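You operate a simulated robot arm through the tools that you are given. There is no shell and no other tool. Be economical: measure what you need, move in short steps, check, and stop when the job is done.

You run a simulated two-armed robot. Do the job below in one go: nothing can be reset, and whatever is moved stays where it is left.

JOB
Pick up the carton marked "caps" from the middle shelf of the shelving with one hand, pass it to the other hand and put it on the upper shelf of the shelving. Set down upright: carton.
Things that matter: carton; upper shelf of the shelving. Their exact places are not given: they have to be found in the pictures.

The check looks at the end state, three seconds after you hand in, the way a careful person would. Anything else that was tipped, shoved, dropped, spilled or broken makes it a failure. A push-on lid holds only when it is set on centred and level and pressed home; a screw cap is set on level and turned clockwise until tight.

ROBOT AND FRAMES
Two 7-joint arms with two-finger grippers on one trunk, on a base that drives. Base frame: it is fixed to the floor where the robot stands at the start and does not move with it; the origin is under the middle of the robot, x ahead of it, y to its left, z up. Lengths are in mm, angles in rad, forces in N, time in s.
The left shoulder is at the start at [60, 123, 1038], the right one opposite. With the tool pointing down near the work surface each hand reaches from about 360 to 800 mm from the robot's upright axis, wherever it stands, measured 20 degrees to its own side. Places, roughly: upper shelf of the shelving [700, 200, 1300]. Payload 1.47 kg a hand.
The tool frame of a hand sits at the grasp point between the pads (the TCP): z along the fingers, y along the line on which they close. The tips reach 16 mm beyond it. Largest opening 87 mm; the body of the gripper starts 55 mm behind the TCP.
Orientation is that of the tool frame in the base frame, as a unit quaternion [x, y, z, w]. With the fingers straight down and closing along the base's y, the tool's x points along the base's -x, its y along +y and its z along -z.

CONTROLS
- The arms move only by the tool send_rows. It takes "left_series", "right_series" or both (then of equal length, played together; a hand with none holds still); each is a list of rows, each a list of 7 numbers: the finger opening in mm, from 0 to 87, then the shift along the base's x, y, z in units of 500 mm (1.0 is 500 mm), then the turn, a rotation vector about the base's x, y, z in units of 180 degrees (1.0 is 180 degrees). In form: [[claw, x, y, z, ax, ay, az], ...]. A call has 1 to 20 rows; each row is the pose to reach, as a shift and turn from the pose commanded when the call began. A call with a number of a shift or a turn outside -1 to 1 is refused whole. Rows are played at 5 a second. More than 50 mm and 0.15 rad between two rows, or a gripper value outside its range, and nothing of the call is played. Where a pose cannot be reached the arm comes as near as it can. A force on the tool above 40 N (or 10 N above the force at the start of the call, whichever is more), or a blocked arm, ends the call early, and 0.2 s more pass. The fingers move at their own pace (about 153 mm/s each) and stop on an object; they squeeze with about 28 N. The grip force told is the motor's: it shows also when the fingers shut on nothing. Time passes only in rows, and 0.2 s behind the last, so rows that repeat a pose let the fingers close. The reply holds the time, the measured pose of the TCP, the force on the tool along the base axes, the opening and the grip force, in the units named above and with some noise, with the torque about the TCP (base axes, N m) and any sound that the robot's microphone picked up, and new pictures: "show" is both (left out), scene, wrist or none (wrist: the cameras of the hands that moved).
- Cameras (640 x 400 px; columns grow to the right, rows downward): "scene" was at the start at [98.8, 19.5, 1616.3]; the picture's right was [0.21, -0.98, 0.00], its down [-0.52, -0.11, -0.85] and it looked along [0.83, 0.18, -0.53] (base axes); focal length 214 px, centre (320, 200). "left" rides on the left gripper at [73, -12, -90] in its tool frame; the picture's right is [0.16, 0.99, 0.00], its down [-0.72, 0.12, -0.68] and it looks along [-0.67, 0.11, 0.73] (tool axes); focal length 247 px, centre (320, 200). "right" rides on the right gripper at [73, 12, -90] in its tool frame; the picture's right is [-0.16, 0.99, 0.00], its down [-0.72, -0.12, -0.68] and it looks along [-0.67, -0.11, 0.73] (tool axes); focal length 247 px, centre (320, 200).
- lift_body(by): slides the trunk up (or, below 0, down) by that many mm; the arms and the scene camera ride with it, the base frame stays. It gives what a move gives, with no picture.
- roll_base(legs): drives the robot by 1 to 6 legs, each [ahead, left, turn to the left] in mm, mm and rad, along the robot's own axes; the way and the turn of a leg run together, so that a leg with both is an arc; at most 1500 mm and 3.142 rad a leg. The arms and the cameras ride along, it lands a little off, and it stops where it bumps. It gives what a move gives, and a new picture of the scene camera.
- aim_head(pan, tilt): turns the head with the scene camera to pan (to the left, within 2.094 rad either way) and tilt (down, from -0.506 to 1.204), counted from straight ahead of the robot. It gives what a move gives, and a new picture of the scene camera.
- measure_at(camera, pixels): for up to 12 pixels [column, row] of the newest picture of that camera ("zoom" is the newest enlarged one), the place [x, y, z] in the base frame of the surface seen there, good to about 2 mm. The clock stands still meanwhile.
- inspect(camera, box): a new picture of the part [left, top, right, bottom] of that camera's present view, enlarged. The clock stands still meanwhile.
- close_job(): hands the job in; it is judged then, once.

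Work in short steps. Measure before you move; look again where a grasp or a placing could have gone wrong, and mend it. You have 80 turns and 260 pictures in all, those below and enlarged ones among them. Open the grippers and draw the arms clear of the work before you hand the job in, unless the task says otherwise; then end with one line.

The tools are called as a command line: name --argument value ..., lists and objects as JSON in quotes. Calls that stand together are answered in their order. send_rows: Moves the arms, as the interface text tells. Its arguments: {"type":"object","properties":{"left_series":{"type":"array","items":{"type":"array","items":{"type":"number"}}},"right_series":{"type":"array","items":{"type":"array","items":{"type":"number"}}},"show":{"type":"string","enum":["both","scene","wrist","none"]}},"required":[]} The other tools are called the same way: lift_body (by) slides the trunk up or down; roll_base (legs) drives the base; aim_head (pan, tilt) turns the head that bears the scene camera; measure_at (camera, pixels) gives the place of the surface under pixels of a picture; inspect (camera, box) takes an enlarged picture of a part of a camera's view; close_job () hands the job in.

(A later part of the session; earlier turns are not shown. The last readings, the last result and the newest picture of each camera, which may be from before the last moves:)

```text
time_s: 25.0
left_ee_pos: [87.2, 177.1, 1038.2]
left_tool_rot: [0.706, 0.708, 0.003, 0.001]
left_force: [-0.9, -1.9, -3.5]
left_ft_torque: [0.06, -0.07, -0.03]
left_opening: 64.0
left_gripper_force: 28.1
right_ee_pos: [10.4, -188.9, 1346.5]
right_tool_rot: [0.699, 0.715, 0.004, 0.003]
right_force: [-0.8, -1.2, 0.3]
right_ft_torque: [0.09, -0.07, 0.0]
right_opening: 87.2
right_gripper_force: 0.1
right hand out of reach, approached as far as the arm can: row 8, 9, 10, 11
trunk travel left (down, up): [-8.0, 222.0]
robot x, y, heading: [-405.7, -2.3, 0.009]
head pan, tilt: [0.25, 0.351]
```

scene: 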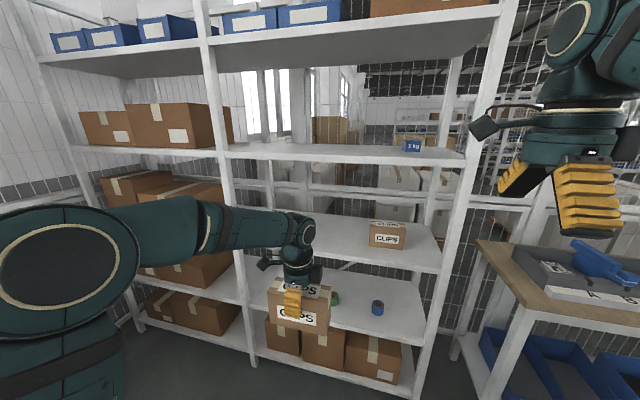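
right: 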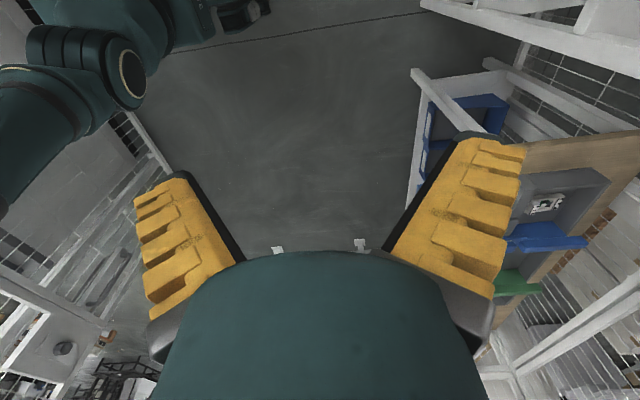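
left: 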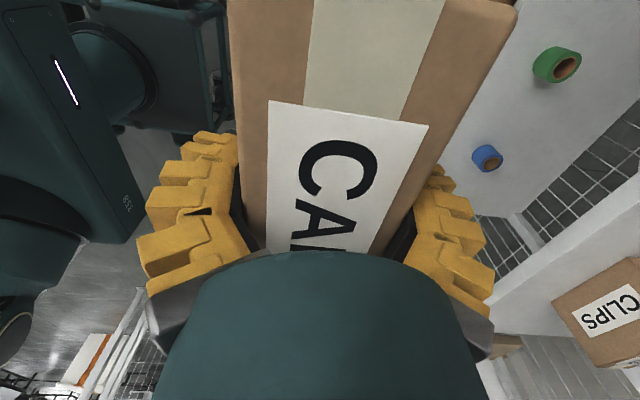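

Left holds the carton level. The right hand's yaw is done, so next I'll tilt it +75° about x (fingers toward +y, 15° down) while lowering it to a staging spot right of the carton.

send_rows --right_series '[[87, 0.0, 0.01, -0.05, 0.0379, 0, 0], [87, 0.0, 0.02, -0.1, 0.0758, 0, 0], [87, 0.01, 0.03, -0.16, 0.1136, 0, 0], [87, 0.02, 0.04, -0.22, 0.1515, 0, 0], [87, 0.03, 0.05, -0.28, 0.1894, 0, 0], [87, 0.04, 0.06, -0.34, 0.2273, 0, 0], [87, 0.05, 0.07, -0.4, 0.2652, 0, 0], [87, 0.06, 0.08, -0.46, 0.303, 0, 0], [87, 0.07, 0.09, -0.52, 0.3409, 0, 0], [87, 0.08, 0.1, -0.57, 0.3788, 0, 0], [87, 0.08, 0.1, -0.6, 0.4167, 0, 0], [87, 0.08, 0.1, -0.6, 0.4167, 0, 0]]'

```text
time_s: 27.6
left_ee_pos: [91.2, 178.0, 1034.4]
left_tool_rot: [0.705, 0.709, 0.0, 0.001]
left_force: [-0.3, -0.1, -2.6]
left_ft_torque: [0.0, 0.0, -0.02]
left_opening: 64.1
left_gripper_force: 28.2
right_ee_pos: [53.9, -137.3, 1042.7]
right_tool_rot: [0.559, 0.562, 0.432, -0.429]
right_force: [0.3, 0.2, -0.2]
right_ft_torque: [0.03, -0.01, 0.04]
right_opening: 87.3
right_gripper_force: 0.2
trunk travel left (down, up): [-8.0, 222.0]
robot x, y, heading: [-402.1, -2.2, 0.002]
head pan, tilt: [0.25, 0.351]
```

scene: 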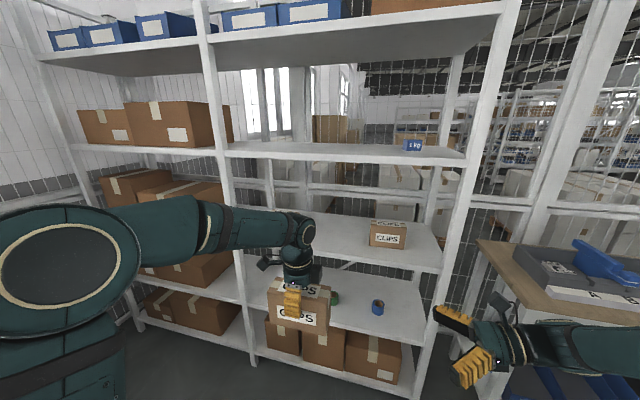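
right: 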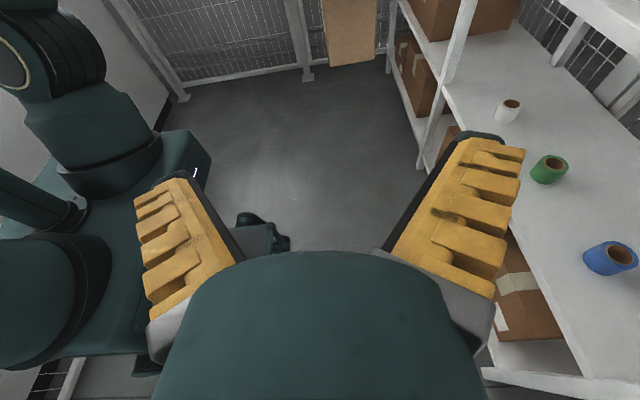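

The orientation is right. Next I'll measure the carton's actual right end, front face and top.

inspect --camera "scene" --box '[240, 240, 360, 340]'

measure_at --camera "zoom" --pixels '[[470, 265], [445, 280], [440, 290], [440, 450], [470, 330], [470, 250], [160, 240], [160, 370], [380, 240], [380, 360], [425, 330], [180, 300]]'

```text
4.00 times, centred on (300, 290) of scene
```

zoom: 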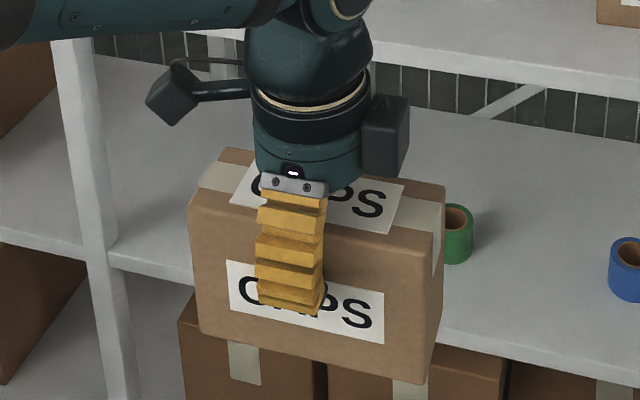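

```text
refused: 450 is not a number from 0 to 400
```

Retrying the measurement with in-range pixels.

measure_at --camera "zoom" --pixels '[[439, 250], [430, 240], [432, 370], [425, 375], [440, 195], [195, 210], [205, 320], [385, 105], [405, 170], [385, 175], [320, 340], [410, 210]]'

```text
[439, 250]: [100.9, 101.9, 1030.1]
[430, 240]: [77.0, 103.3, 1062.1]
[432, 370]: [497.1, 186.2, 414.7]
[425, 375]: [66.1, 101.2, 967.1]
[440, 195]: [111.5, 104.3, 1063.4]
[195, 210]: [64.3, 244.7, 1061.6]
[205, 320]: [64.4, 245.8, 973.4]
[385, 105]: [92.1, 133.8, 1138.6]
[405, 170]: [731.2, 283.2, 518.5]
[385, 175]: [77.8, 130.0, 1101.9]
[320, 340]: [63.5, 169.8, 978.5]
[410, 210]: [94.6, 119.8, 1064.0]
```

The carton's right end is at y 102, its x centre about 91.5 and its top at z 1063. The right hand goes to x 91.5, z 1036 and stops just short, at y≈55, for a check.

send_rows --right_series '[[87, 0.03, 0.05, -0.005, 0, 0, 0], [87, 0.06, 0.11, -0.01, 0, 0, 0], [87, 0.075, 0.18, -0.014, 0, 0, 0], [87, 0.075, 0.25, -0.014, 0, 0, 0], [87, 0.075, 0.32, -0.014, 0, 0, 0], [87, 0.075, 0.385, -0.014, 0, 0, 0], [87, 0.075, 0.385, -0.014, 0, 0, 0]]'

```text
time_s: 29.2
left_ee_pos: [91.9, 176.9, 1034.3]
left_tool_rot: [0.705, 0.709, 0.0, 0.0]
left_force: [-0.4, 0.5, -3.9]
left_ft_torque: [0.03, 0.01, 0.0]
left_opening: 63.9
left_gripper_force: 28.0
right_ee_pos: [92.2, 57.1, 1036.2]
right_tool_rot: [0.559, 0.563, 0.43, -0.43]
right_force: [0.2, -0.6, -0.1]
right_ft_torque: [-0.01, -0.01, -0.04]
right_opening: 87.2
right_gripper_force: 0.0
trunk travel left (down, up): [-8.0, 222.0]
robot x, y, heading: [-403.0, -3.4, 0.001]
head pan, tilt: [0.25, 0.351]
```

scene: 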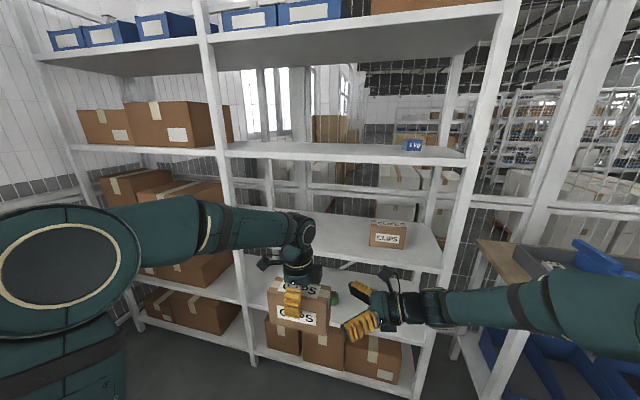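
right: 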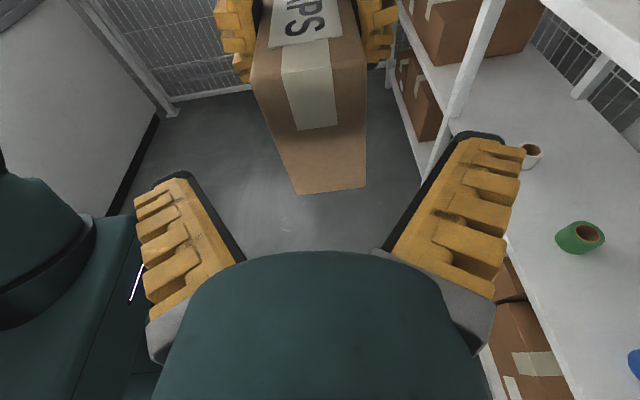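

Aligned. I'll advance 70 mm to y≈127, still open.

send_rows --right_series '[[87, 0, 0.03, 0, 0, 0, 0], [87, 0, 0.06, 0, 0, 0, 0], [87, 0, 0.09, 0, 0, 0, 0], [87, 0, 0.115, 0, 0, 0, 0], [87, 0, 0.14, 0, 0, 0, 0], [87, 0, 0.14, 0, 0, 0, 0]]'

inspect --camera "scene" --box '[240, 240, 400, 360]'

```text
time_s: 30.6
left_ee_pos: [90.8, 177.8, 1034.3]
left_tool_rot: [0.704, 0.71, 0.0, 0.0]
left_force: [0.8, 0.2, -3.2]
left_ft_torque: [0.03, 0.0, -0.02]
left_opening: 63.7
left_gripper_force: 28.0
right_ee_pos: [91.0, 126.6, 1037.0]
right_tool_rot: [0.56, 0.563, 0.431, -0.429]
right_force: [0.8, -0.3, -0.9]
right_ft_torque: [0.04, 0.01, 0.0]
right_opening: 86.9
right_gripper_force: 0.0
trunk travel left (down, up): [-8.0, 222.0]
robot x, y, heading: [-401.0, -2.6, 0.004]
head pan, tilt: [0.25, 0.351]
```

scene: 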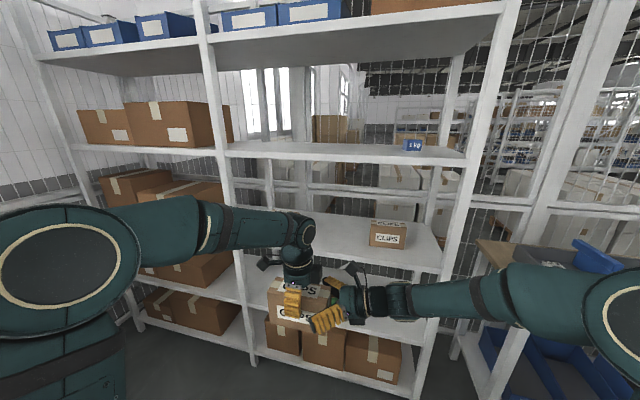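
right: 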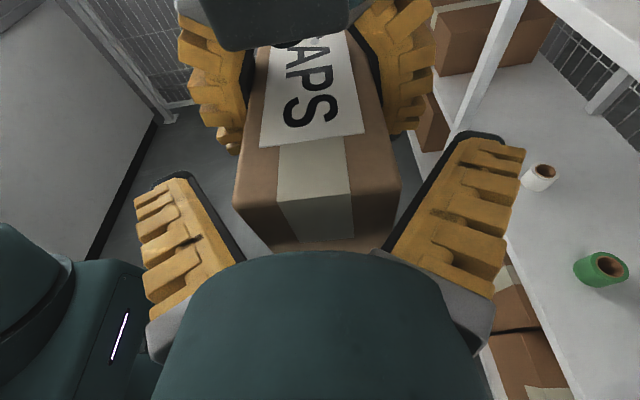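

```text
3.33 times, centred on (320, 300) of scene
```

zoom: 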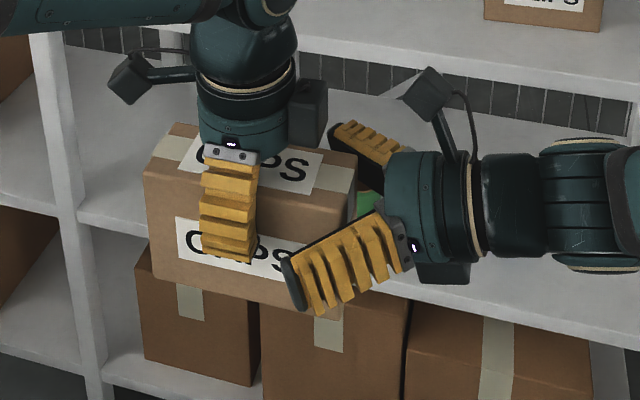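

Clear of the left hand. I'll close the right gripper on the carton's right end.

send_rows --right_series '[[60, 0, 0, 0, 0, 0, 0], [30, 0, 0, 0, 0, 0, 0], [0, 0, 0, 0, 0, 0, 0], [0, 0, 0, 0, 0, 0, 0], [0, 0, 0, 0, 0, 0, 0]]'

inspect --camera "right" --box '[140, 0, 500, 285]'

inspect --camera "scene" --box '[240, 240, 400, 360]'

```text
time_s: 31.8
left_ee_pos: [91.6, 178.0, 1035.0]
left_tool_rot: [0.706, 0.708, -0.001, 0.0]
left_force: [-13.1, -12.6, 2.7]
left_ft_torque: [0.08, -0.34, -0.58]
left_opening: 63.7
left_gripper_force: 28.1
right_ee_pos: [91.5, 127.2, 1036.5]
right_tool_rot: [0.561, 0.562, 0.431, -0.428]
right_force: [13.4, 13.2, -2.4]
right_ft_torque: [-0.3, 0.29, -0.06]
right_opening: 65.1
right_gripper_force: 27.9
trunk travel left (down, up): [-8.0, 222.0]
robot x, y, heading: [-402.0, -1.6, 0.005]
head pan, tilt: [0.25, 0.351]
```

scene: 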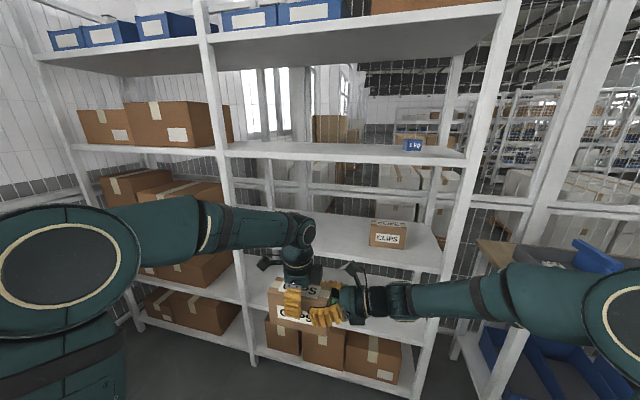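
right: 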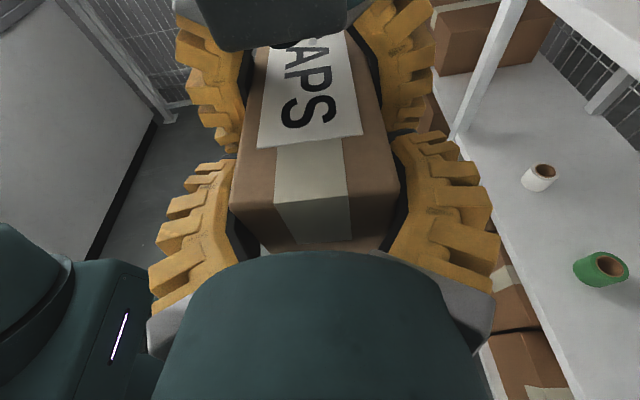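

```text
1.40 times, centred on (320, 142) of right
```

zoom: 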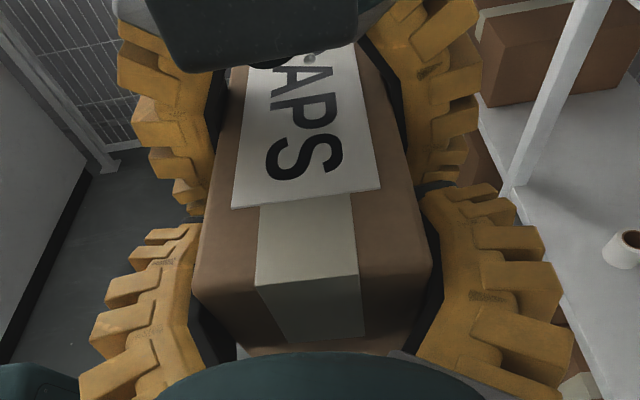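

```text
3.33 times, centred on (320, 300) of scene
```

zoom: 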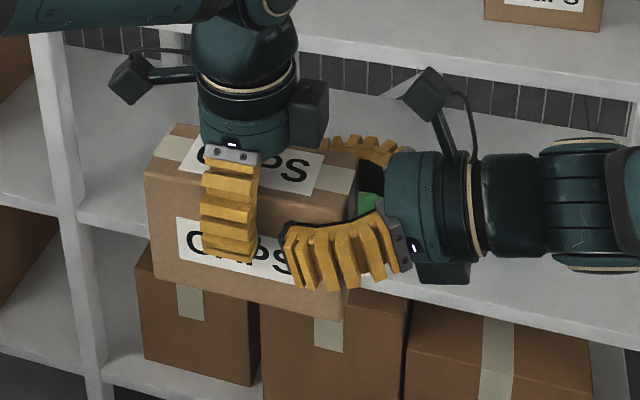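

Both hands hold it, the right at 65 mm with 28 N, with about 13 N of internal force in x and y. I'll ease the right hand 1.5 mm toward +x/+y to relax that before releasing the left.

send_rows --right_series '[[0, 0.0015, 0.0015, 0, 0, 0, 0], [0, 0.003, 0.003, 0, 0, 0, 0], [0, 0.003, 0.003, 0, 0, 0, 0]]' --show "none"

```text
time_s: 32.6
left_ee_pos: [91.7, 178.3, 1035.3]
left_tool_rot: [0.704, 0.71, 0.0, 0.0]
left_force: [-3.7, -7.5, -3.0]
left_ft_torque: [0.03, 0.11, -0.25]
left_opening: 64.1
left_gripper_force: 27.8
right_ee_pos: [91.1, 128.9, 1036.0]
right_tool_rot: [0.56, 0.562, 0.432, -0.429]
right_force: [4.6, 7.6, -0.4]
right_ft_torque: [-0.06, -0.14, 0.04]
right_opening: 64.7
right_gripper_force: 27.7
trunk travel left (down, up): [-8.0, 222.0]
robot x, y, heading: [-400.8, -2.3, 0.005]
head pan, tilt: [0.25, 0.351]
```

Forces dropped. One more small relief, then I'll open the left gripper and watch the carton in the right hand.

send_rows --right_series '[[0, 0.0012, 0.002, 0, 0, 0, 0], [0, 0.0012, 0.003, 0, 0, 0, 0], [0, 0.0012, 0.003, 0, 0, 0, 0]]' --show "none"

send_rows --left_series '[[68, 0, 0, 0, 0, 0, 0], [74, 0, 0, 0, 0, 0, 0], [80, 0, 0, 0, 0, 0, 0], [87, 0, 0, 0, 0, 0, 0], [87, 0, 0, 0, 0, 0, 0]]' --right_series '[[0, 0, 0, 0, 0, 0, 0], [0, 0, 0, 0, 0, 0, 0], [0, 0, 0, 0, 0, 0, 0], [0, 0, 0, 0, 0, 0, 0], [0, 0, 0, 0, 0, 0, 0]]'

inspect --camera "scene" --box '[240, 240, 400, 360]'

```text
time_s: 33.4
left_ee_pos: [92.6, 181.2, 1034.1]
left_tool_rot: [0.703, 0.711, 0.001, 0.0]
left_force: [13.4, 11.0, -7.7]
left_ft_torque: [-0.14, 0.36, 0.45]
left_opening: 64.2
left_gripper_force: 27.7
right_ee_pos: [93.0, 129.7, 1034.8]
right_tool_rot: [0.56, 0.563, 0.43, -0.429]
right_force: [-12.9, -11.0, 2.9]
right_ft_torque: [0.28, -0.34, 0.23]
right_opening: 64.4
right_gripper_force: 28.3
trunk travel left (down, up): [-8.0, 222.0]
robot x, y, heading: [-400.6, 1.0, 0.005]
head pan, tilt: [0.25, 0.351]
```

```text
time_s: 34.6
left_ee_pos: [91.7, 178.6, 1034.2]
left_tool_rot: [0.705, 0.709, 0.0, -0.001]
left_force: [0.4, 0.1, -0.1]
left_ft_torque: [-0.01, 0.03, -0.01]
left_opening: 87.0
left_gripper_force: 0.1
right_ee_pos: [93.2, 129.9, 1037.0]
right_tool_rot: [0.56, 0.563, 0.431, -0.429]
right_force: [0.8, 0.1, 0.0]
right_ft_torque: [-0.13, 0.0, 0.02]
right_opening: 64.2
right_gripper_force: 28.0
trunk travel left (down, up): [-8.0, 222.0]
robot x, y, heading: [-403.8, -1.4, 0.003]
head pan, tilt: [0.25, 0.351]
```

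scene: 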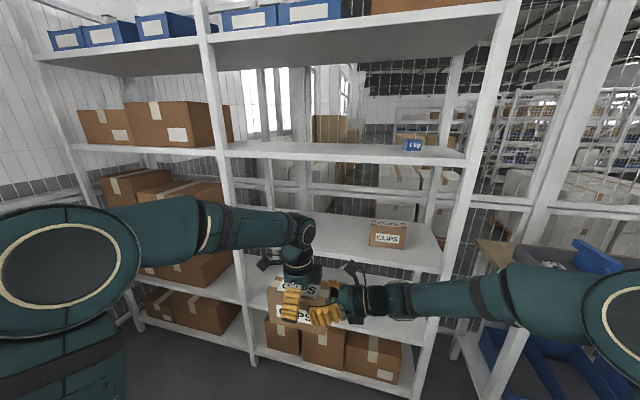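
right: 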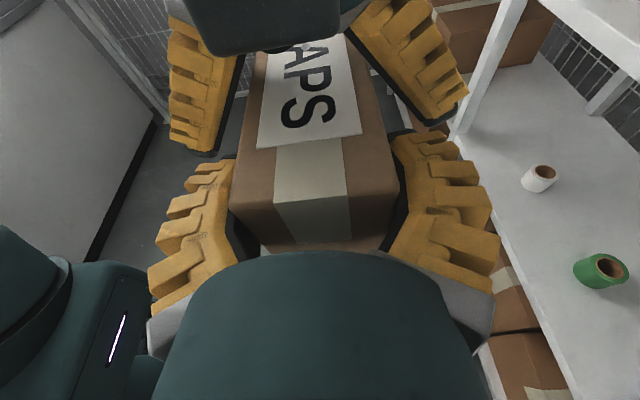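
left: 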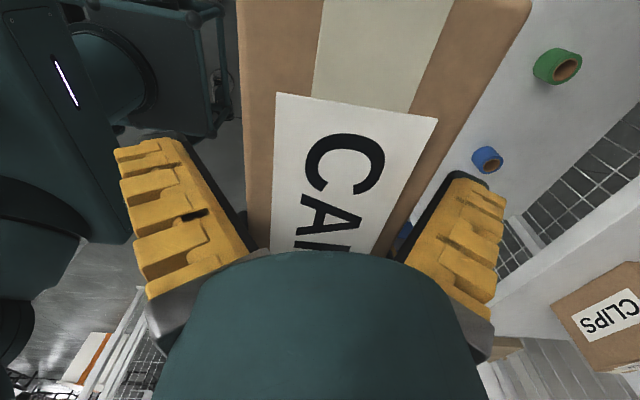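

```text
3.33 times, centred on (320, 300) of scene
```

zoom: 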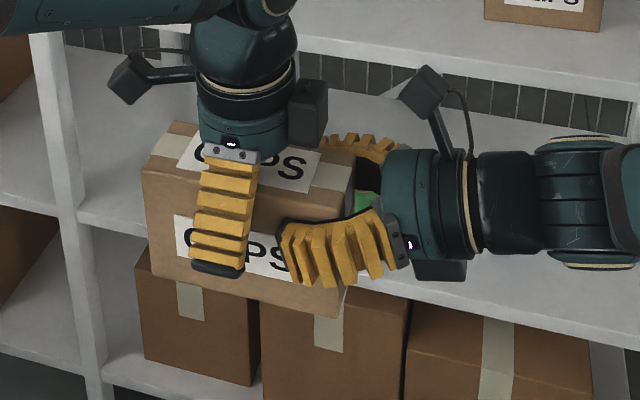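

The right hand holds the carton, which is still level. I'll raise the left hand straight up 90 mm to clear it.

send_rows --left_series '[[87, 0, 0, 0.02, 0, 0, 0], [87, 0, 0, 0.05, 0, 0, 0], [87, 0, 0, 0.09, 0, 0, 0], [87, 0, 0, 0.13, 0, 0, 0], [87, 0, 0, 0.18, 0, 0, 0]]' --show "scene"

inspect --camera "scene" --box '[240, 240, 400, 360]'

```text
time_s: 35.8
left_ee_pos: [90.0, 178.3, 1123.4]
left_tool_rot: [0.705, 0.709, 0.001, 0.0]
left_force: [-0.7, 0.4, -0.1]
left_ft_torque: [-0.02, -0.02, 0.03]
left_opening: 86.8
left_gripper_force: 0.1
right_ee_pos: [93.3, 130.4, 1037.3]
right_tool_rot: [0.56, 0.563, 0.431, -0.429]
right_force: [-0.5, 0.1, 1.0]
right_ft_torque: [-0.18, 0.02, -0.05]
right_opening: 64.0
right_gripper_force: 28.5
trunk travel left (down, up): [-8.0, 222.0]
robot x, y, heading: [-404.0, -0.1, 0.004]
head pan, tilt: [0.25, 0.351]
```

scene: 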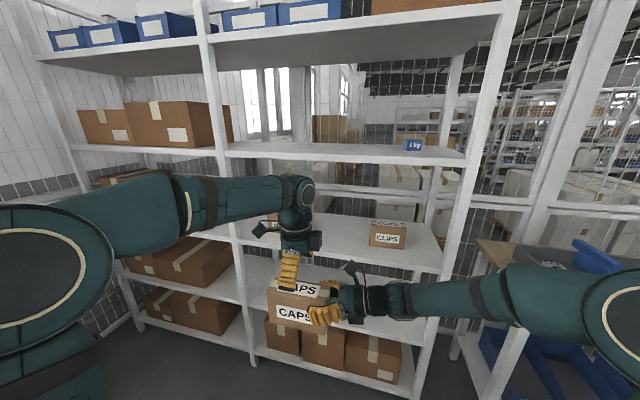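

```text
3.33 times, centred on (320, 300) of scene
```

zoom: 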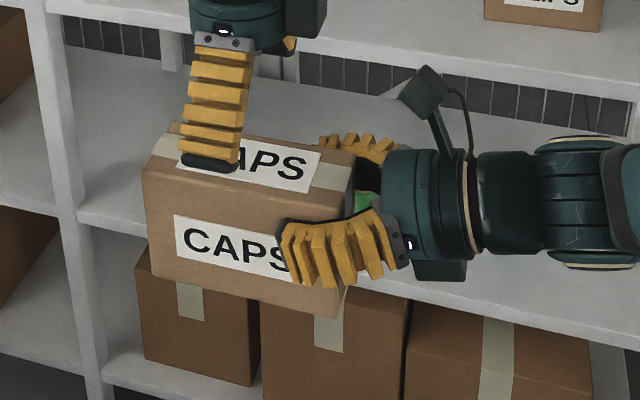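

Handover done: the carton hangs level in the right hand. I'll move the left hand aside and measure the upper shelf and the board above it for clearance.

send_rows --left_series '[[87, -0.02, 0.08, 0.02, 0, 0, 0], [87, -0.04, 0.16, 0.02, 0, 0, 0], [87, -0.06, 0.24, 0.02, 0, 0, 0], [87, -0.08, 0.32, 0, 0, 0, 0], [87, -0.1, 0.4, 0, 0, 0, 0], [87, -0.12, 0.46, 0, 0, 0, 0]]' --show "scene"

lift_body --by 210

aim_head --pan 0.1 --tilt 0.3

```text
time_s: 37.2
left_ee_pos: [31.6, 410.9, 1122.7]
left_tool_rot: [0.705, 0.709, 0.0, 0.0]
left_force: [0.1, -0.4, -0.1]
left_ft_torque: [-0.03, 0.01, 0.02]
left_opening: 86.9
left_gripper_force: 0.0
right_ee_pos: [93.1, 129.7, 1037.2]
right_tool_rot: [0.56, 0.562, 0.431, -0.429]
right_force: [0.0, 0.1, -0.3]
right_ft_torque: [-0.16, -0.01, -0.02]
right_opening: 63.7
right_gripper_force: 27.7
trunk travel left (down, up): [-8.0, 222.0]
robot x, y, heading: [-400.1, 0.0, 0.005]
head pan, tilt: [0.25, 0.351]
```

scene: 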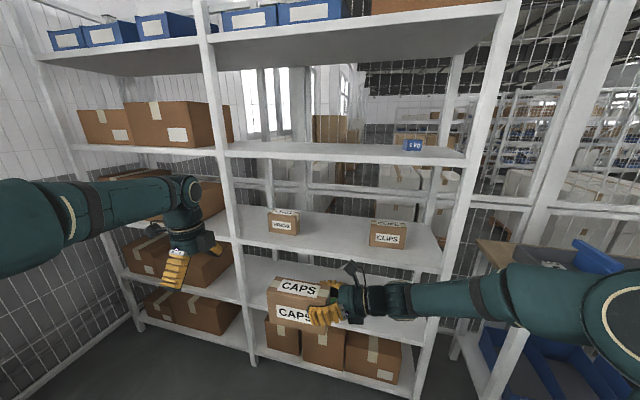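

```text
time_s: 39.5
left_ee_pos: [30.8, 409.3, 1332.8]
left_tool_rot: [0.705, 0.709, 0.0, 0.0]
left_force: [-0.3, -0.6, 0.8]
left_ft_torque: [-0.03, 0.0, 0.01]
left_opening: 87.1
left_gripper_force: 0.0
right_ee_pos: [94.3, 128.7, 1246.4]
right_tool_rot: [0.56, 0.563, 0.43, -0.429]
right_force: [0.2, -0.1, -3.3]
right_ft_torque: [-0.16, 0.01, 0.01]
right_opening: 63.9
right_gripper_force: 28.2
trunk travel left (down, up): [-218.0, 12.0]
robot x, y, heading: [-401.4, -1.2, 0.008]
head pan, tilt: [0.25, 0.351]
```

```text
time_s: 40.1
left_ee_pos: [31.4, 409.3, 1332.6]
left_tool_rot: [0.706, 0.709, 0.0, 0.0]
left_force: [0.7, -0.3, 0.3]
left_ft_torque: [0.0, -0.02, 0.03]
left_opening: 87.0
left_gripper_force: 0.1
right_ee_pos: [93.2, 128.6, 1246.9]
right_tool_rot: [0.559, 0.563, 0.43, -0.43]
right_force: [0.4, 0.3, -2.8]
right_ft_torque: [-0.16, -0.02, 0.04]
right_opening: 63.7
right_gripper_force: 28.0
trunk travel left (down, up): [-218.0, 12.0]
robot x, y, heading: [-404.0, -3.0, 0.004]
head pan, tilt: [0.099, 0.3]
```

scene: 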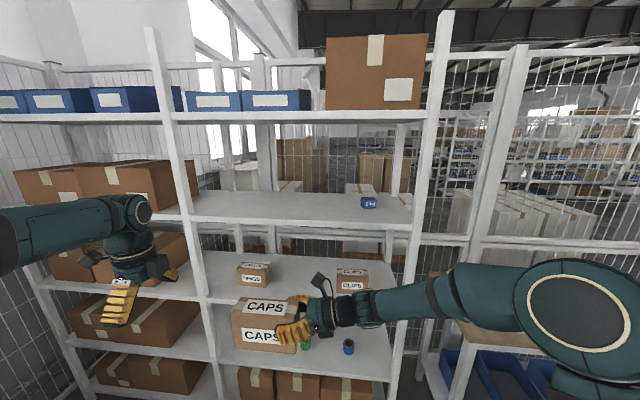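

I'll measure the top board's front edge, the right post, the upper shelf and the carton's present pose.

measure_at --camera "scene" --pixels '[[310, 117], [310, 122], [412, 180], [186, 180], [300, 205], [234, 308], [232, 342], [296, 300], [290, 350], [369, 203], [300, 195], [250, 298]]'

inspect --camera "scene" --box '[210, 260, 370, 360]'

```text
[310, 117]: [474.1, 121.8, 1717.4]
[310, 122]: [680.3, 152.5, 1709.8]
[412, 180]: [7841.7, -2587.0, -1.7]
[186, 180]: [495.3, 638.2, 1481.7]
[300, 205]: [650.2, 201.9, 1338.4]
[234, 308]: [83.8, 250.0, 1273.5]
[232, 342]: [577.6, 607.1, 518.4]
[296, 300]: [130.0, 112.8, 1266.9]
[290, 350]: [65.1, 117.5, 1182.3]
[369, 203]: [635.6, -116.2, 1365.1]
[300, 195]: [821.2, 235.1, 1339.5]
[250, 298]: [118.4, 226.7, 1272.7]
```

```text
4.00 times, centred on (290, 310) of scene
```

zoom: 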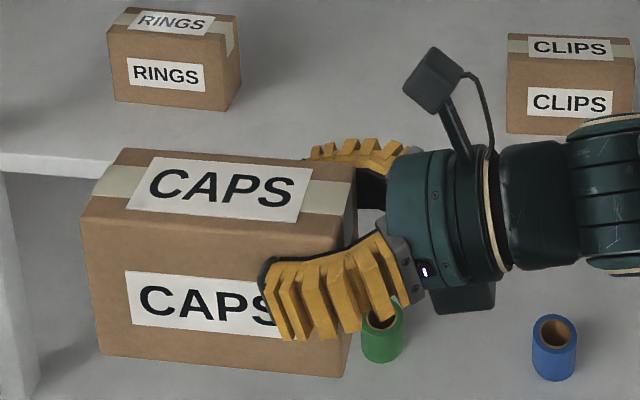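

The carton is level, its bottom 79 mm below the TCP. The shelf top is at 1338 and the board above at about 1710. I'll raise the right arm 205 mm and look at its shape before driving in.

send_rows --right_series '[[0, 0, 0, 0.04, 0, 0, 0], [0, 0, 0, 0.08, 0, 0, 0], [0, 0, 0, 0.12, 0, 0, 0], [0, 0, 0, 0.16, 0, 0, 0], [0, 0, 0, 0.2, 0, 0, 0], [0, 0, 0, 0.24, 0, 0, 0], [0, 0, 0, 0.28, 0, 0, 0], [0, 0, 0, 0.32, 0, 0, 0], [0, 0, 0, 0.36, 0, 0, 0], [0, 0, 0, 0.41, 0, 0, 0]]'

```text
time_s: 42.4
left_ee_pos: [30.3, 409.1, 1332.5]
left_tool_rot: [0.705, 0.709, 0.001, 0.0]
left_force: [-0.6, 0.3, -0.7]
left_ft_torque: [0.02, -0.03, 0.0]
left_opening: 87.1
left_gripper_force: 0.1
right_ee_pos: [93.0, 129.4, 1450.4]
right_tool_rot: [0.56, 0.563, 0.431, -0.429]
right_force: [-0.4, 0.0, -2.7]
right_ft_torque: [-0.2, 0.01, 0.0]
right_opening: 63.8
right_gripper_force: 28.1
trunk travel left (down, up): [-218.0, 12.0]
robot x, y, heading: [-401.8, -0.2, 0.008]
head pan, tilt: [0.099, 0.3]
```

scene: 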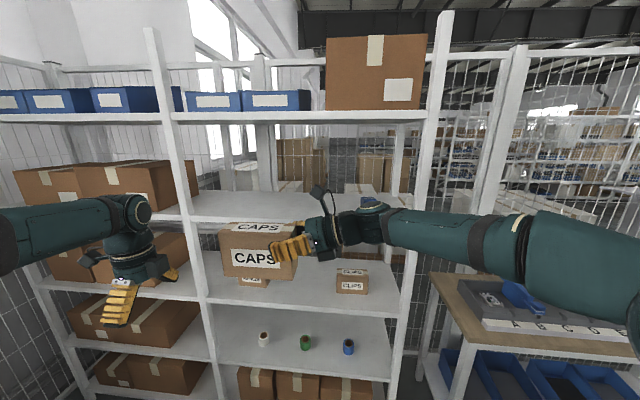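
right: 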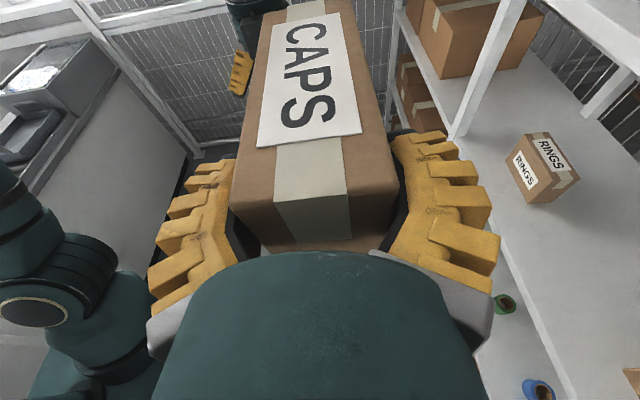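

Next, the right forearm's and elbow's world positions, to see whether it clears the right post when the base drives ahead.

measure_at --camera "scene" --pixels '[[365, 235], [400, 228], [440, 235], [480, 245], [520, 255], [560, 260], [600, 270], [425, 150], [400, 280], [418, 180], [225, 245], [440, 60]]'

```text
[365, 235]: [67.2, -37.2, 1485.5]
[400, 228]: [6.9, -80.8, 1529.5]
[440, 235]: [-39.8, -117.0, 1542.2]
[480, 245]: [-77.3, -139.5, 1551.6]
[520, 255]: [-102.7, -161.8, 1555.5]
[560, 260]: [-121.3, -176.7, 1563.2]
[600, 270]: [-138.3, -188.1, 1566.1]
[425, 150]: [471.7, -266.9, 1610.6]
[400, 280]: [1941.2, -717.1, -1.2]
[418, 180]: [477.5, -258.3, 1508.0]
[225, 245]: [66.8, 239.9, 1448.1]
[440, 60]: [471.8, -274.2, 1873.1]
```

The forearm trails back toward the robot (elbow about 240 mm behind the TCP) and clears the post at y≈-258. I'll tuck the left arm back first, so its fingers don't reach the shelf front, then drive 300 mm ahead.

send_rows --left_series '[[87, -0.06, 0.01, 0, 0, 0, 0], [87, -0.12, 0.02, 0, 0, 0, 0], [87, -0.18, 0.03, 0, 0, 0, 0], [87, -0.24, 0.04, 0, 0, 0, 0], [87, -0.3, 0.05, 0, 0, 0, 0], [87, -0.36, 0.06, 0, 0, 0, 0]]' --show "none"

roll_base --legs '[[300, 0, 0]]'

```text
time_s: 43.8
left_ee_pos: [-151.5, 439.8, 1333.9]
left_tool_rot: [0.706, 0.708, 0.0, 0.0]
left_force: [-0.3, -0.7, 0.0]
left_ft_torque: [-0.02, -0.05, 0.01]
left_opening: 87.0
left_gripper_force: 0.1
right_ee_pos: [93.8, 128.9, 1451.9]
right_tool_rot: [0.56, 0.563, 0.431, -0.428]
right_force: [0.6, 0.9, -3.0]
right_ft_torque: [-0.14, -0.01, -0.01]
right_opening: 63.4
right_gripper_force: 27.6
trunk travel left (down, up): [-218.0, 12.0]
robot x, y, heading: [-401.4, 1.2, 0.002]
head pan, tilt: [0.099, 0.3]
```

```text
time_s: 45.8
left_ee_pos: [156.8, 442.2, 1332.2]
left_tool_rot: [0.705, 0.709, 0.001, 0.0]
left_force: [0.5, 0.5, -0.1]
left_ft_torque: [-0.01, 0.0, 0.02]
left_opening: 87.2
left_gripper_force: 0.1
right_ee_pos: [401.3, 132.2, 1450.5]
right_tool_rot: [0.56, 0.563, 0.431, -0.429]
right_force: [0.3, 0.1, -2.7]
right_ft_torque: [-0.14, 0.01, 0.03]
right_opening: 63.5
right_gripper_force: 28.4
trunk travel left (down, up): [-218.0, 12.0]
robot x, y, heading: [-97.5, 1.3, 0.003]
head pan, tilt: [0.099, 0.3]
```

scene: 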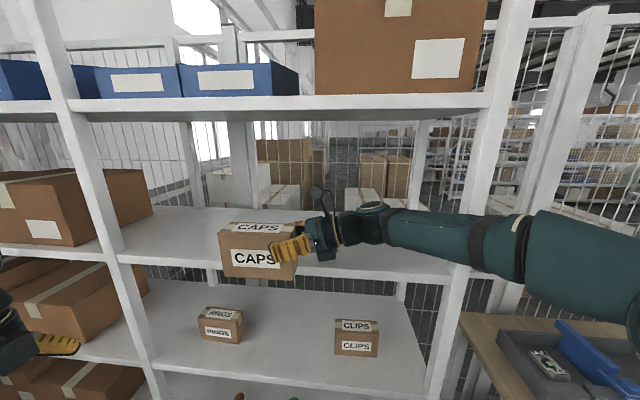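

Going well: TCP at x 401, carton bottom about 1371. I'll drive 95 mm more, back to the original standing distance.

roll_base --legs '[[95, 0, 0]]'

aim_head --pan 0.1 --tilt 0.5

```text
time_s: 47.0
left_ee_pos: [252.9, 442.8, 1332.9]
left_tool_rot: [0.705, 0.709, 0.0, 0.0]
left_force: [0.7, 0.7, -0.2]
left_ft_torque: [-0.03, -0.03, -0.01]
left_opening: 87.0
left_gripper_force: 0.1
right_ee_pos: [495.2, 130.5, 1450.0]
right_tool_rot: [0.559, 0.563, 0.431, -0.429]
right_force: [-0.2, 0.6, -4.0]
right_ft_torque: [-0.14, 0.04, 0.02]
right_opening: 63.0
right_gripper_force: 27.9
trunk travel left (down, up): [-218.0, 12.0]
robot x, y, heading: [-2.9, 1.2, 0.003]
head pan, tilt: [0.099, 0.3]
```

scene: 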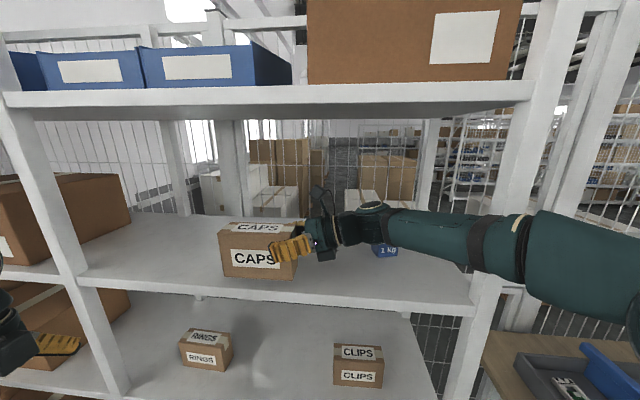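

```text
time_s: 47.7
left_ee_pos: [252.3, 441.9, 1333.3]
left_tool_rot: [0.705, 0.709, 0.0, 0.0]
left_force: [-0.1, -0.5, -0.2]
left_ft_torque: [0.02, -0.02, -0.03]
left_opening: 86.8
left_gripper_force: 0.0
right_ee_pos: [495.1, 131.4, 1450.9]
right_tool_rot: [0.56, 0.563, 0.431, -0.429]
right_force: [-0.4, -0.6, -2.7]
right_ft_torque: [-0.15, -0.01, 0.0]
right_opening: 63.2
right_gripper_force: 28.0
trunk travel left (down, up): [-218.0, 12.0]
robot x, y, heading: [-4.2, 2.1, 0.008]
head pan, tilt: [0.099, 0.499]
```

scene: 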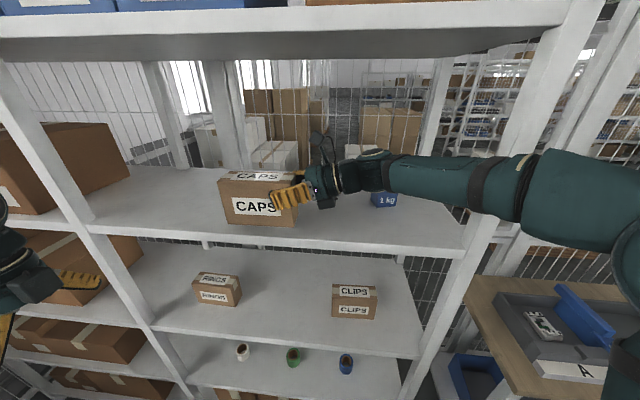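

I'll extend the arm 65 mm in x and 40 mm in y at this height, to carton centre of about (560, 218).

send_rows --right_series '[[0, 0.025, 0.015, 0, 0, 0, 0], [0, 0.05, 0.03, 0, 0, 0, 0], [0, 0.075, 0.045, 0, 0, 0, 0], [0, 0.1, 0.06, 0, 0, 0, 0], [0, 0.13, 0.08, 0, 0, 0, 0], [0, 0.13, 0.08, 0, 0, 0, 0]]'

inspect --camera "scene" --box '[190, 120, 430, 270]'

```text
time_s: 49.1
left_ee_pos: [252.0, 441.4, 1334.1]
left_tool_rot: [0.705, 0.709, -0.001, 0.0]
left_force: [0.5, 0.9, 0.3]
left_ft_torque: [0.05, -0.02, 0.0]
left_opening: 87.1
left_gripper_force: 0.0
right_ee_pos: [561.0, 171.3, 1451.6]
right_tool_rot: [0.56, 0.562, 0.433, -0.429]
right_force: [-0.3, 1.1, -3.4]
right_ft_torque: [-0.13, -0.01, -0.02]
right_opening: 63.3
right_gripper_force: 27.7
trunk travel left (down, up): [-218.0, 12.0]
robot x, y, heading: [-2.7, 1.4, 0.003]
head pan, tilt: [0.099, 0.499]
```

scene: 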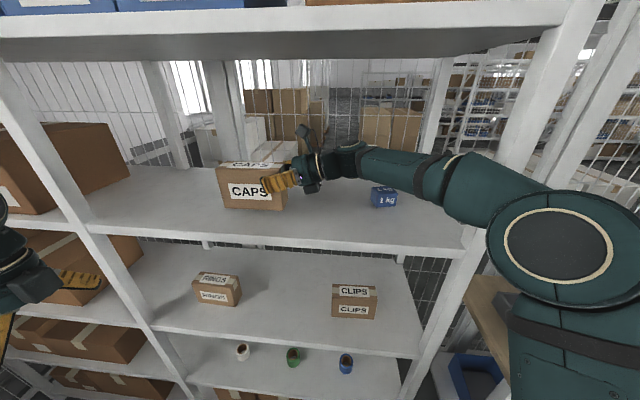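
right: 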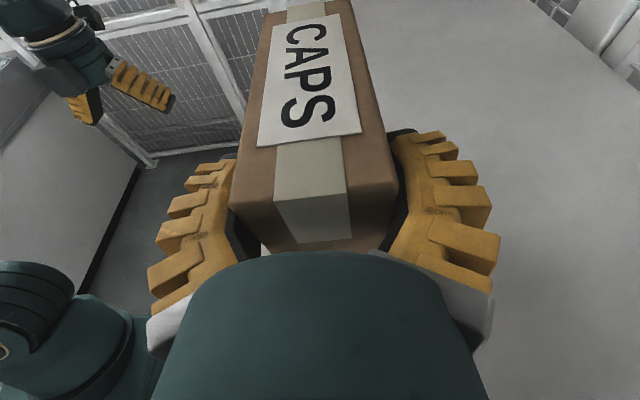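

```text
2.67 times, centred on (310, 195) of scene
```

zoom: 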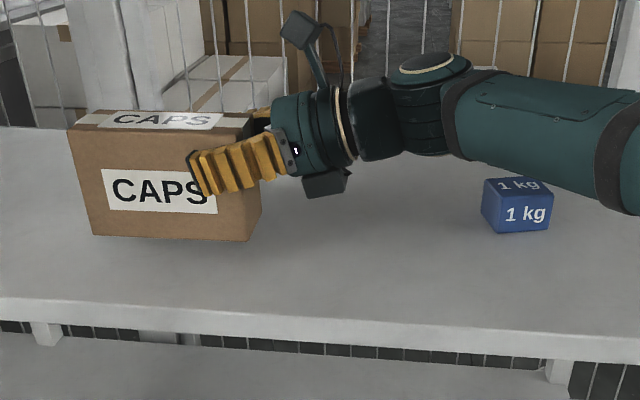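

I'll check the forearm's height over the shelf edge and the weight, and the carton's bottom corners for tilt, before lowering.

measure_at --camera "zoom" --pixels '[[500, 110], [520, 165], [560, 180], [600, 190], [620, 210], [325, 190], [95, 230], [240, 236], [76, 130], [515, 185], [430, 145], [245, 145]]'

measure_at --camera "scene" --pixels '[[450, 215], [480, 225], [440, 205], [420, 195], [500, 235]]'

```text
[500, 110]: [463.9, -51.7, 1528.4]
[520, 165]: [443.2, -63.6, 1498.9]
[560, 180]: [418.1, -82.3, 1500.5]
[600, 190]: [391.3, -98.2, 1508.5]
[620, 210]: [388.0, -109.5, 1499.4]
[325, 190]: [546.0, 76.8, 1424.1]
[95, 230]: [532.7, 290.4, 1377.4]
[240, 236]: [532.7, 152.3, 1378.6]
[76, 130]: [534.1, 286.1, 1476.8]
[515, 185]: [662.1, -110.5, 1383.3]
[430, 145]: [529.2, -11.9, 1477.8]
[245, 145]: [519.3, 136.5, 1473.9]
```

```text
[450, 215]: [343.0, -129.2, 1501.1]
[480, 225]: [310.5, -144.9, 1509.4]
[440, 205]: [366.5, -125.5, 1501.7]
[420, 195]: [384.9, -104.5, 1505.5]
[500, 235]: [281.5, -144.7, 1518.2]
```

Everything clears, and the carton is level with its bottom about 1373. I'll lower 30 mm, slower near the end.

send_rows --right_series '[[0, 0, 0, -0.015, 0, 0, 0], [0, 0, 0, -0.03, 0, 0, 0], [0, 0, 0, -0.045, 0, 0, 0], [0, 0, 0, -0.054, 0, 0, 0], [0, 0, 0, -0.06, 0, 0, 0], [0, 0, 0, -0.06, 0, 0, 0]]' --show "scene"

inspect --camera "scene" --box '[190, 120, 350, 220]'

```text
time_s: 50.5
left_ee_pos: [252.3, 442.1, 1333.1]
left_tool_rot: [0.705, 0.709, 0.0, -0.001]
left_force: [0.2, 0.1, 0.5]
left_ft_torque: [0.0, 0.02, 0.03]
left_opening: 86.7
left_gripper_force: 0.0
right_ee_pos: [561.5, 170.9, 1421.1]
right_tool_rot: [0.559, 0.564, 0.43, -0.43]
right_force: [1.1, 0.1, -3.2]
right_ft_torque: [-0.19, 0.0, 0.01]
right_opening: 63.1
right_gripper_force: 27.9
trunk travel left (down, up): [-218.0, 12.0]
robot x, y, heading: [0.7, 0.8, 0.005]
head pan, tilt: [0.099, 0.499]
```

scene: 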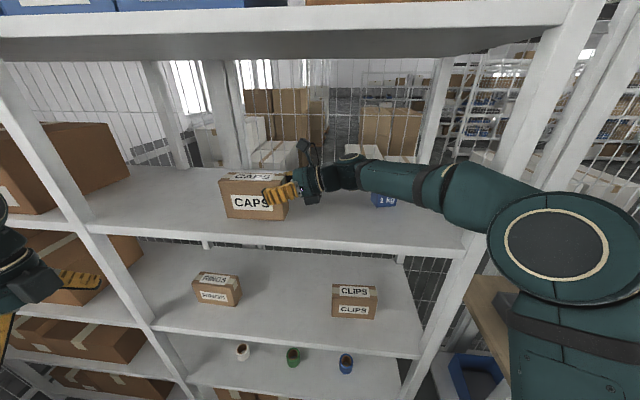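

```text
4.00 times, centred on (270, 170) of scene
```

zoom: 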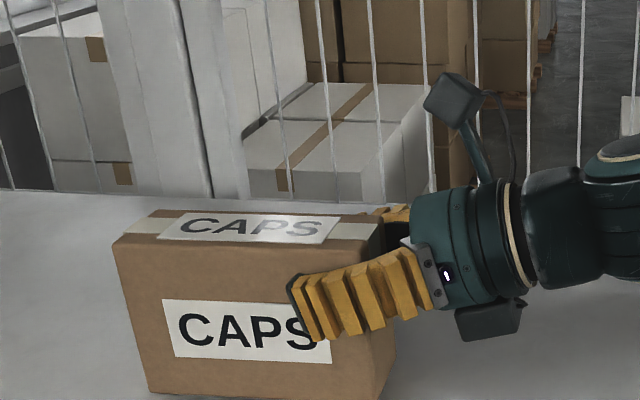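

Not yet touching: the load is still about -3 N. I'll lower in 1 mm steps, 4 mm in all.

send_rows --right_series '[[0, 0, 0, -0.002, 0, 0, 0], [0, 0, 0, -0.004, 0, 0, 0], [0, 0, 0, -0.006, 0, 0, 0], [0, 0, 0, -0.008, 0, 0, 0]]' --show "none"

measure_at --camera "zoom" --pixels '[[150, 385], [250, 390], [370, 390], [250, 397], [120, 250], [370, 260]]'

```text
time_s: 51.5
left_ee_pos: [251.8, 442.0, 1333.2]
left_tool_rot: [0.705, 0.709, 0.0, 0.0]
left_force: [-0.8, -0.2, 0.2]
left_ft_torque: [-0.04, -0.02, 0.0]
left_opening: 86.9
left_gripper_force: 0.0
right_ee_pos: [560.0, 171.3, 1417.5]
right_tool_rot: [0.559, 0.562, 0.433, -0.43]
right_force: [-0.9, 0.2, 3.1]
right_ft_torque: [0.67, 0.23, 0.02]
right_opening: 63.2
right_gripper_force: 27.7
trunk travel left (down, up): [-218.0, 12.0]
robot x, y, heading: [-2.8, -1.2, 0.007]
head pan, tilt: [0.099, 0.499]
```

```text
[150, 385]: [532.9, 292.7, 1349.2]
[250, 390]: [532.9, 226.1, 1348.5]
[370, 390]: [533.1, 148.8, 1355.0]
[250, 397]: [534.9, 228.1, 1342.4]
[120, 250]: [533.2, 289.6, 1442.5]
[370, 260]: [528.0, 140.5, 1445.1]
```

Contact: z force swung to +3 N with torque from the left end touching first. I'll inspect the seating closely before releasing.

inspect --camera "scene" --box '[200, 150, 330, 231]'

```text
4.92 times, centred on (265, 190) of scene
```

zoom: 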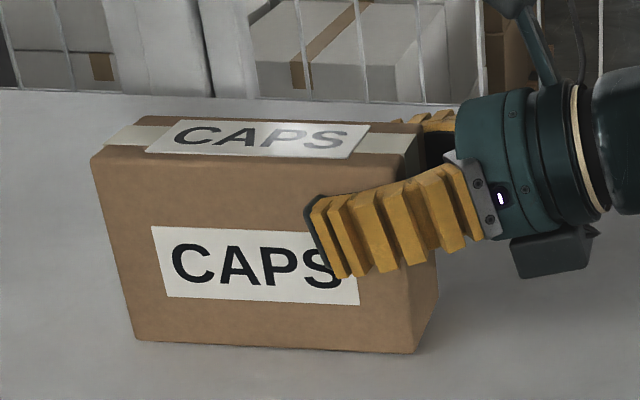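

It's essentially seated. I'll lower one more millimetre and open the right gripper gradually in place.

send_rows --right_series '[[0, 0, 0, -0.002, 0, 0, 0], [0, 0, 0, -0.002, 0, 0, 0], [66, 0, 0, -0.002, 0, 0, 0], [70, 0, 0, -0.002, 0, 0, 0], [76, 0, 0, -0.002, 0, 0, 0], [82, 0, 0, -0.002, 0, 0, 0], [87, 0, 0, -0.002, 0, 0, 0], [87, 0, 0, -0.002, 0, 0, 0]]'

inspect --camera "scene" --box '[200, 150, 330, 231]'

```text
time_s: 53.3
left_ee_pos: [251.9, 442.2, 1332.9]
left_tool_rot: [0.705, 0.709, 0.001, -0.001]
left_force: [1.0, -0.5, -0.7]
left_ft_torque: [0.04, -0.02, 0.0]
left_opening: 86.9
left_gripper_force: 0.2
right_ee_pos: [561.4, 170.4, 1416.1]
right_tool_rot: [0.559, 0.563, 0.431, -0.429]
right_force: [-0.8, 0.4, 0.7]
right_ft_torque: [0.0, 0.01, -0.03]
right_opening: 87.0
right_gripper_force: 0.0
trunk travel left (down, up): [-218.0, 12.0]
robot x, y, heading: [-1.8, 2.8, 0.004]
head pan, tilt: [0.099, 0.499]
```

scene: 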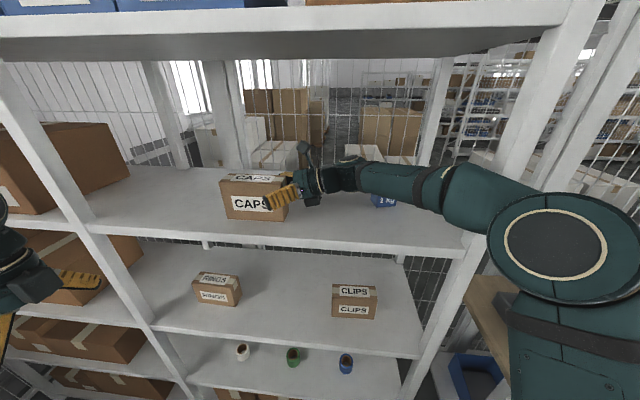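
right: 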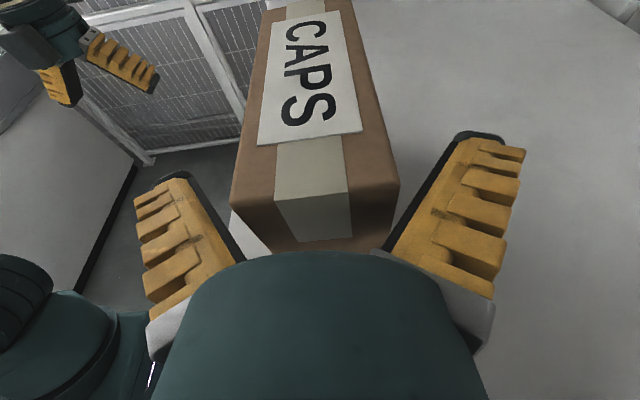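

```text
4.92 times, centred on (265, 190) of scene
```

zoom: 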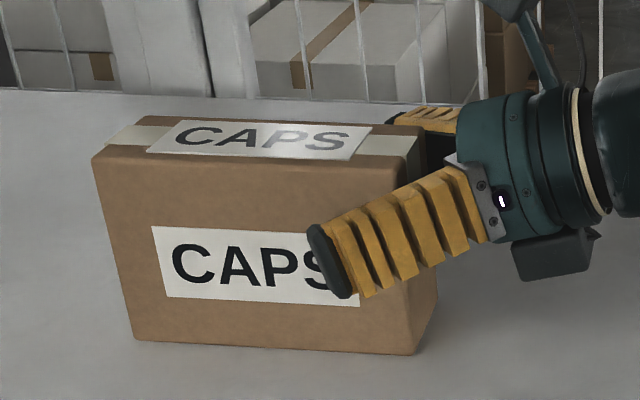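

Released and upright, with no residual force. I'll withdraw the right hand back along its axis (−y, slightly up) until clear of the carton.

send_rows --right_series '[[87, 0, -0.02, 0.004, 0, 0, 0], [87, 0, -0.05, 0.012, 0, 0, 0], [87, 0, -0.08, 0.02, 0, 0, 0], [87, 0, -0.11, 0.03, 0, 0, 0], [87, 0, -0.14, 0.045, 0, 0, 0], [87, 0, -0.16, 0.06, 0, 0, 0]]'

```text
time_s: 54.7
left_ee_pos: [252.3, 441.9, 1333.4]
left_tool_rot: [0.705, 0.709, 0.0, 0.0]
left_force: [0.3, 0.4, -0.1]
left_ft_torque: [0.02, 0.0, 0.0]
left_opening: 86.9
left_gripper_force: 0.1
right_ee_pos: [558.4, 90.6, 1447.1]
right_tool_rot: [0.559, 0.564, 0.431, -0.429]
right_force: [-0.1, 0.3, 0.0]
right_ft_torque: [0.0, -0.04, 0.02]
right_opening: 87.0
right_gripper_force: 0.1
trunk travel left (down, up): [-218.0, 12.0]
robot x, y, heading: [-0.0, 2.2, 0.004]
head pan, tilt: [0.099, 0.499]
```

scene: 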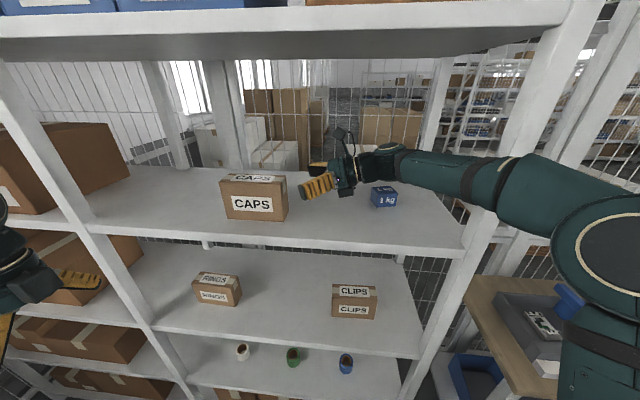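
right: 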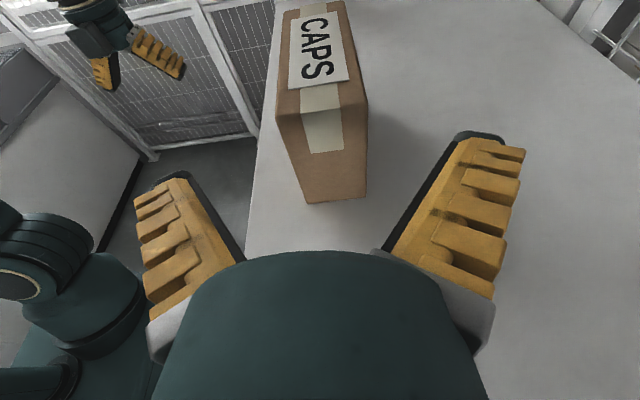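

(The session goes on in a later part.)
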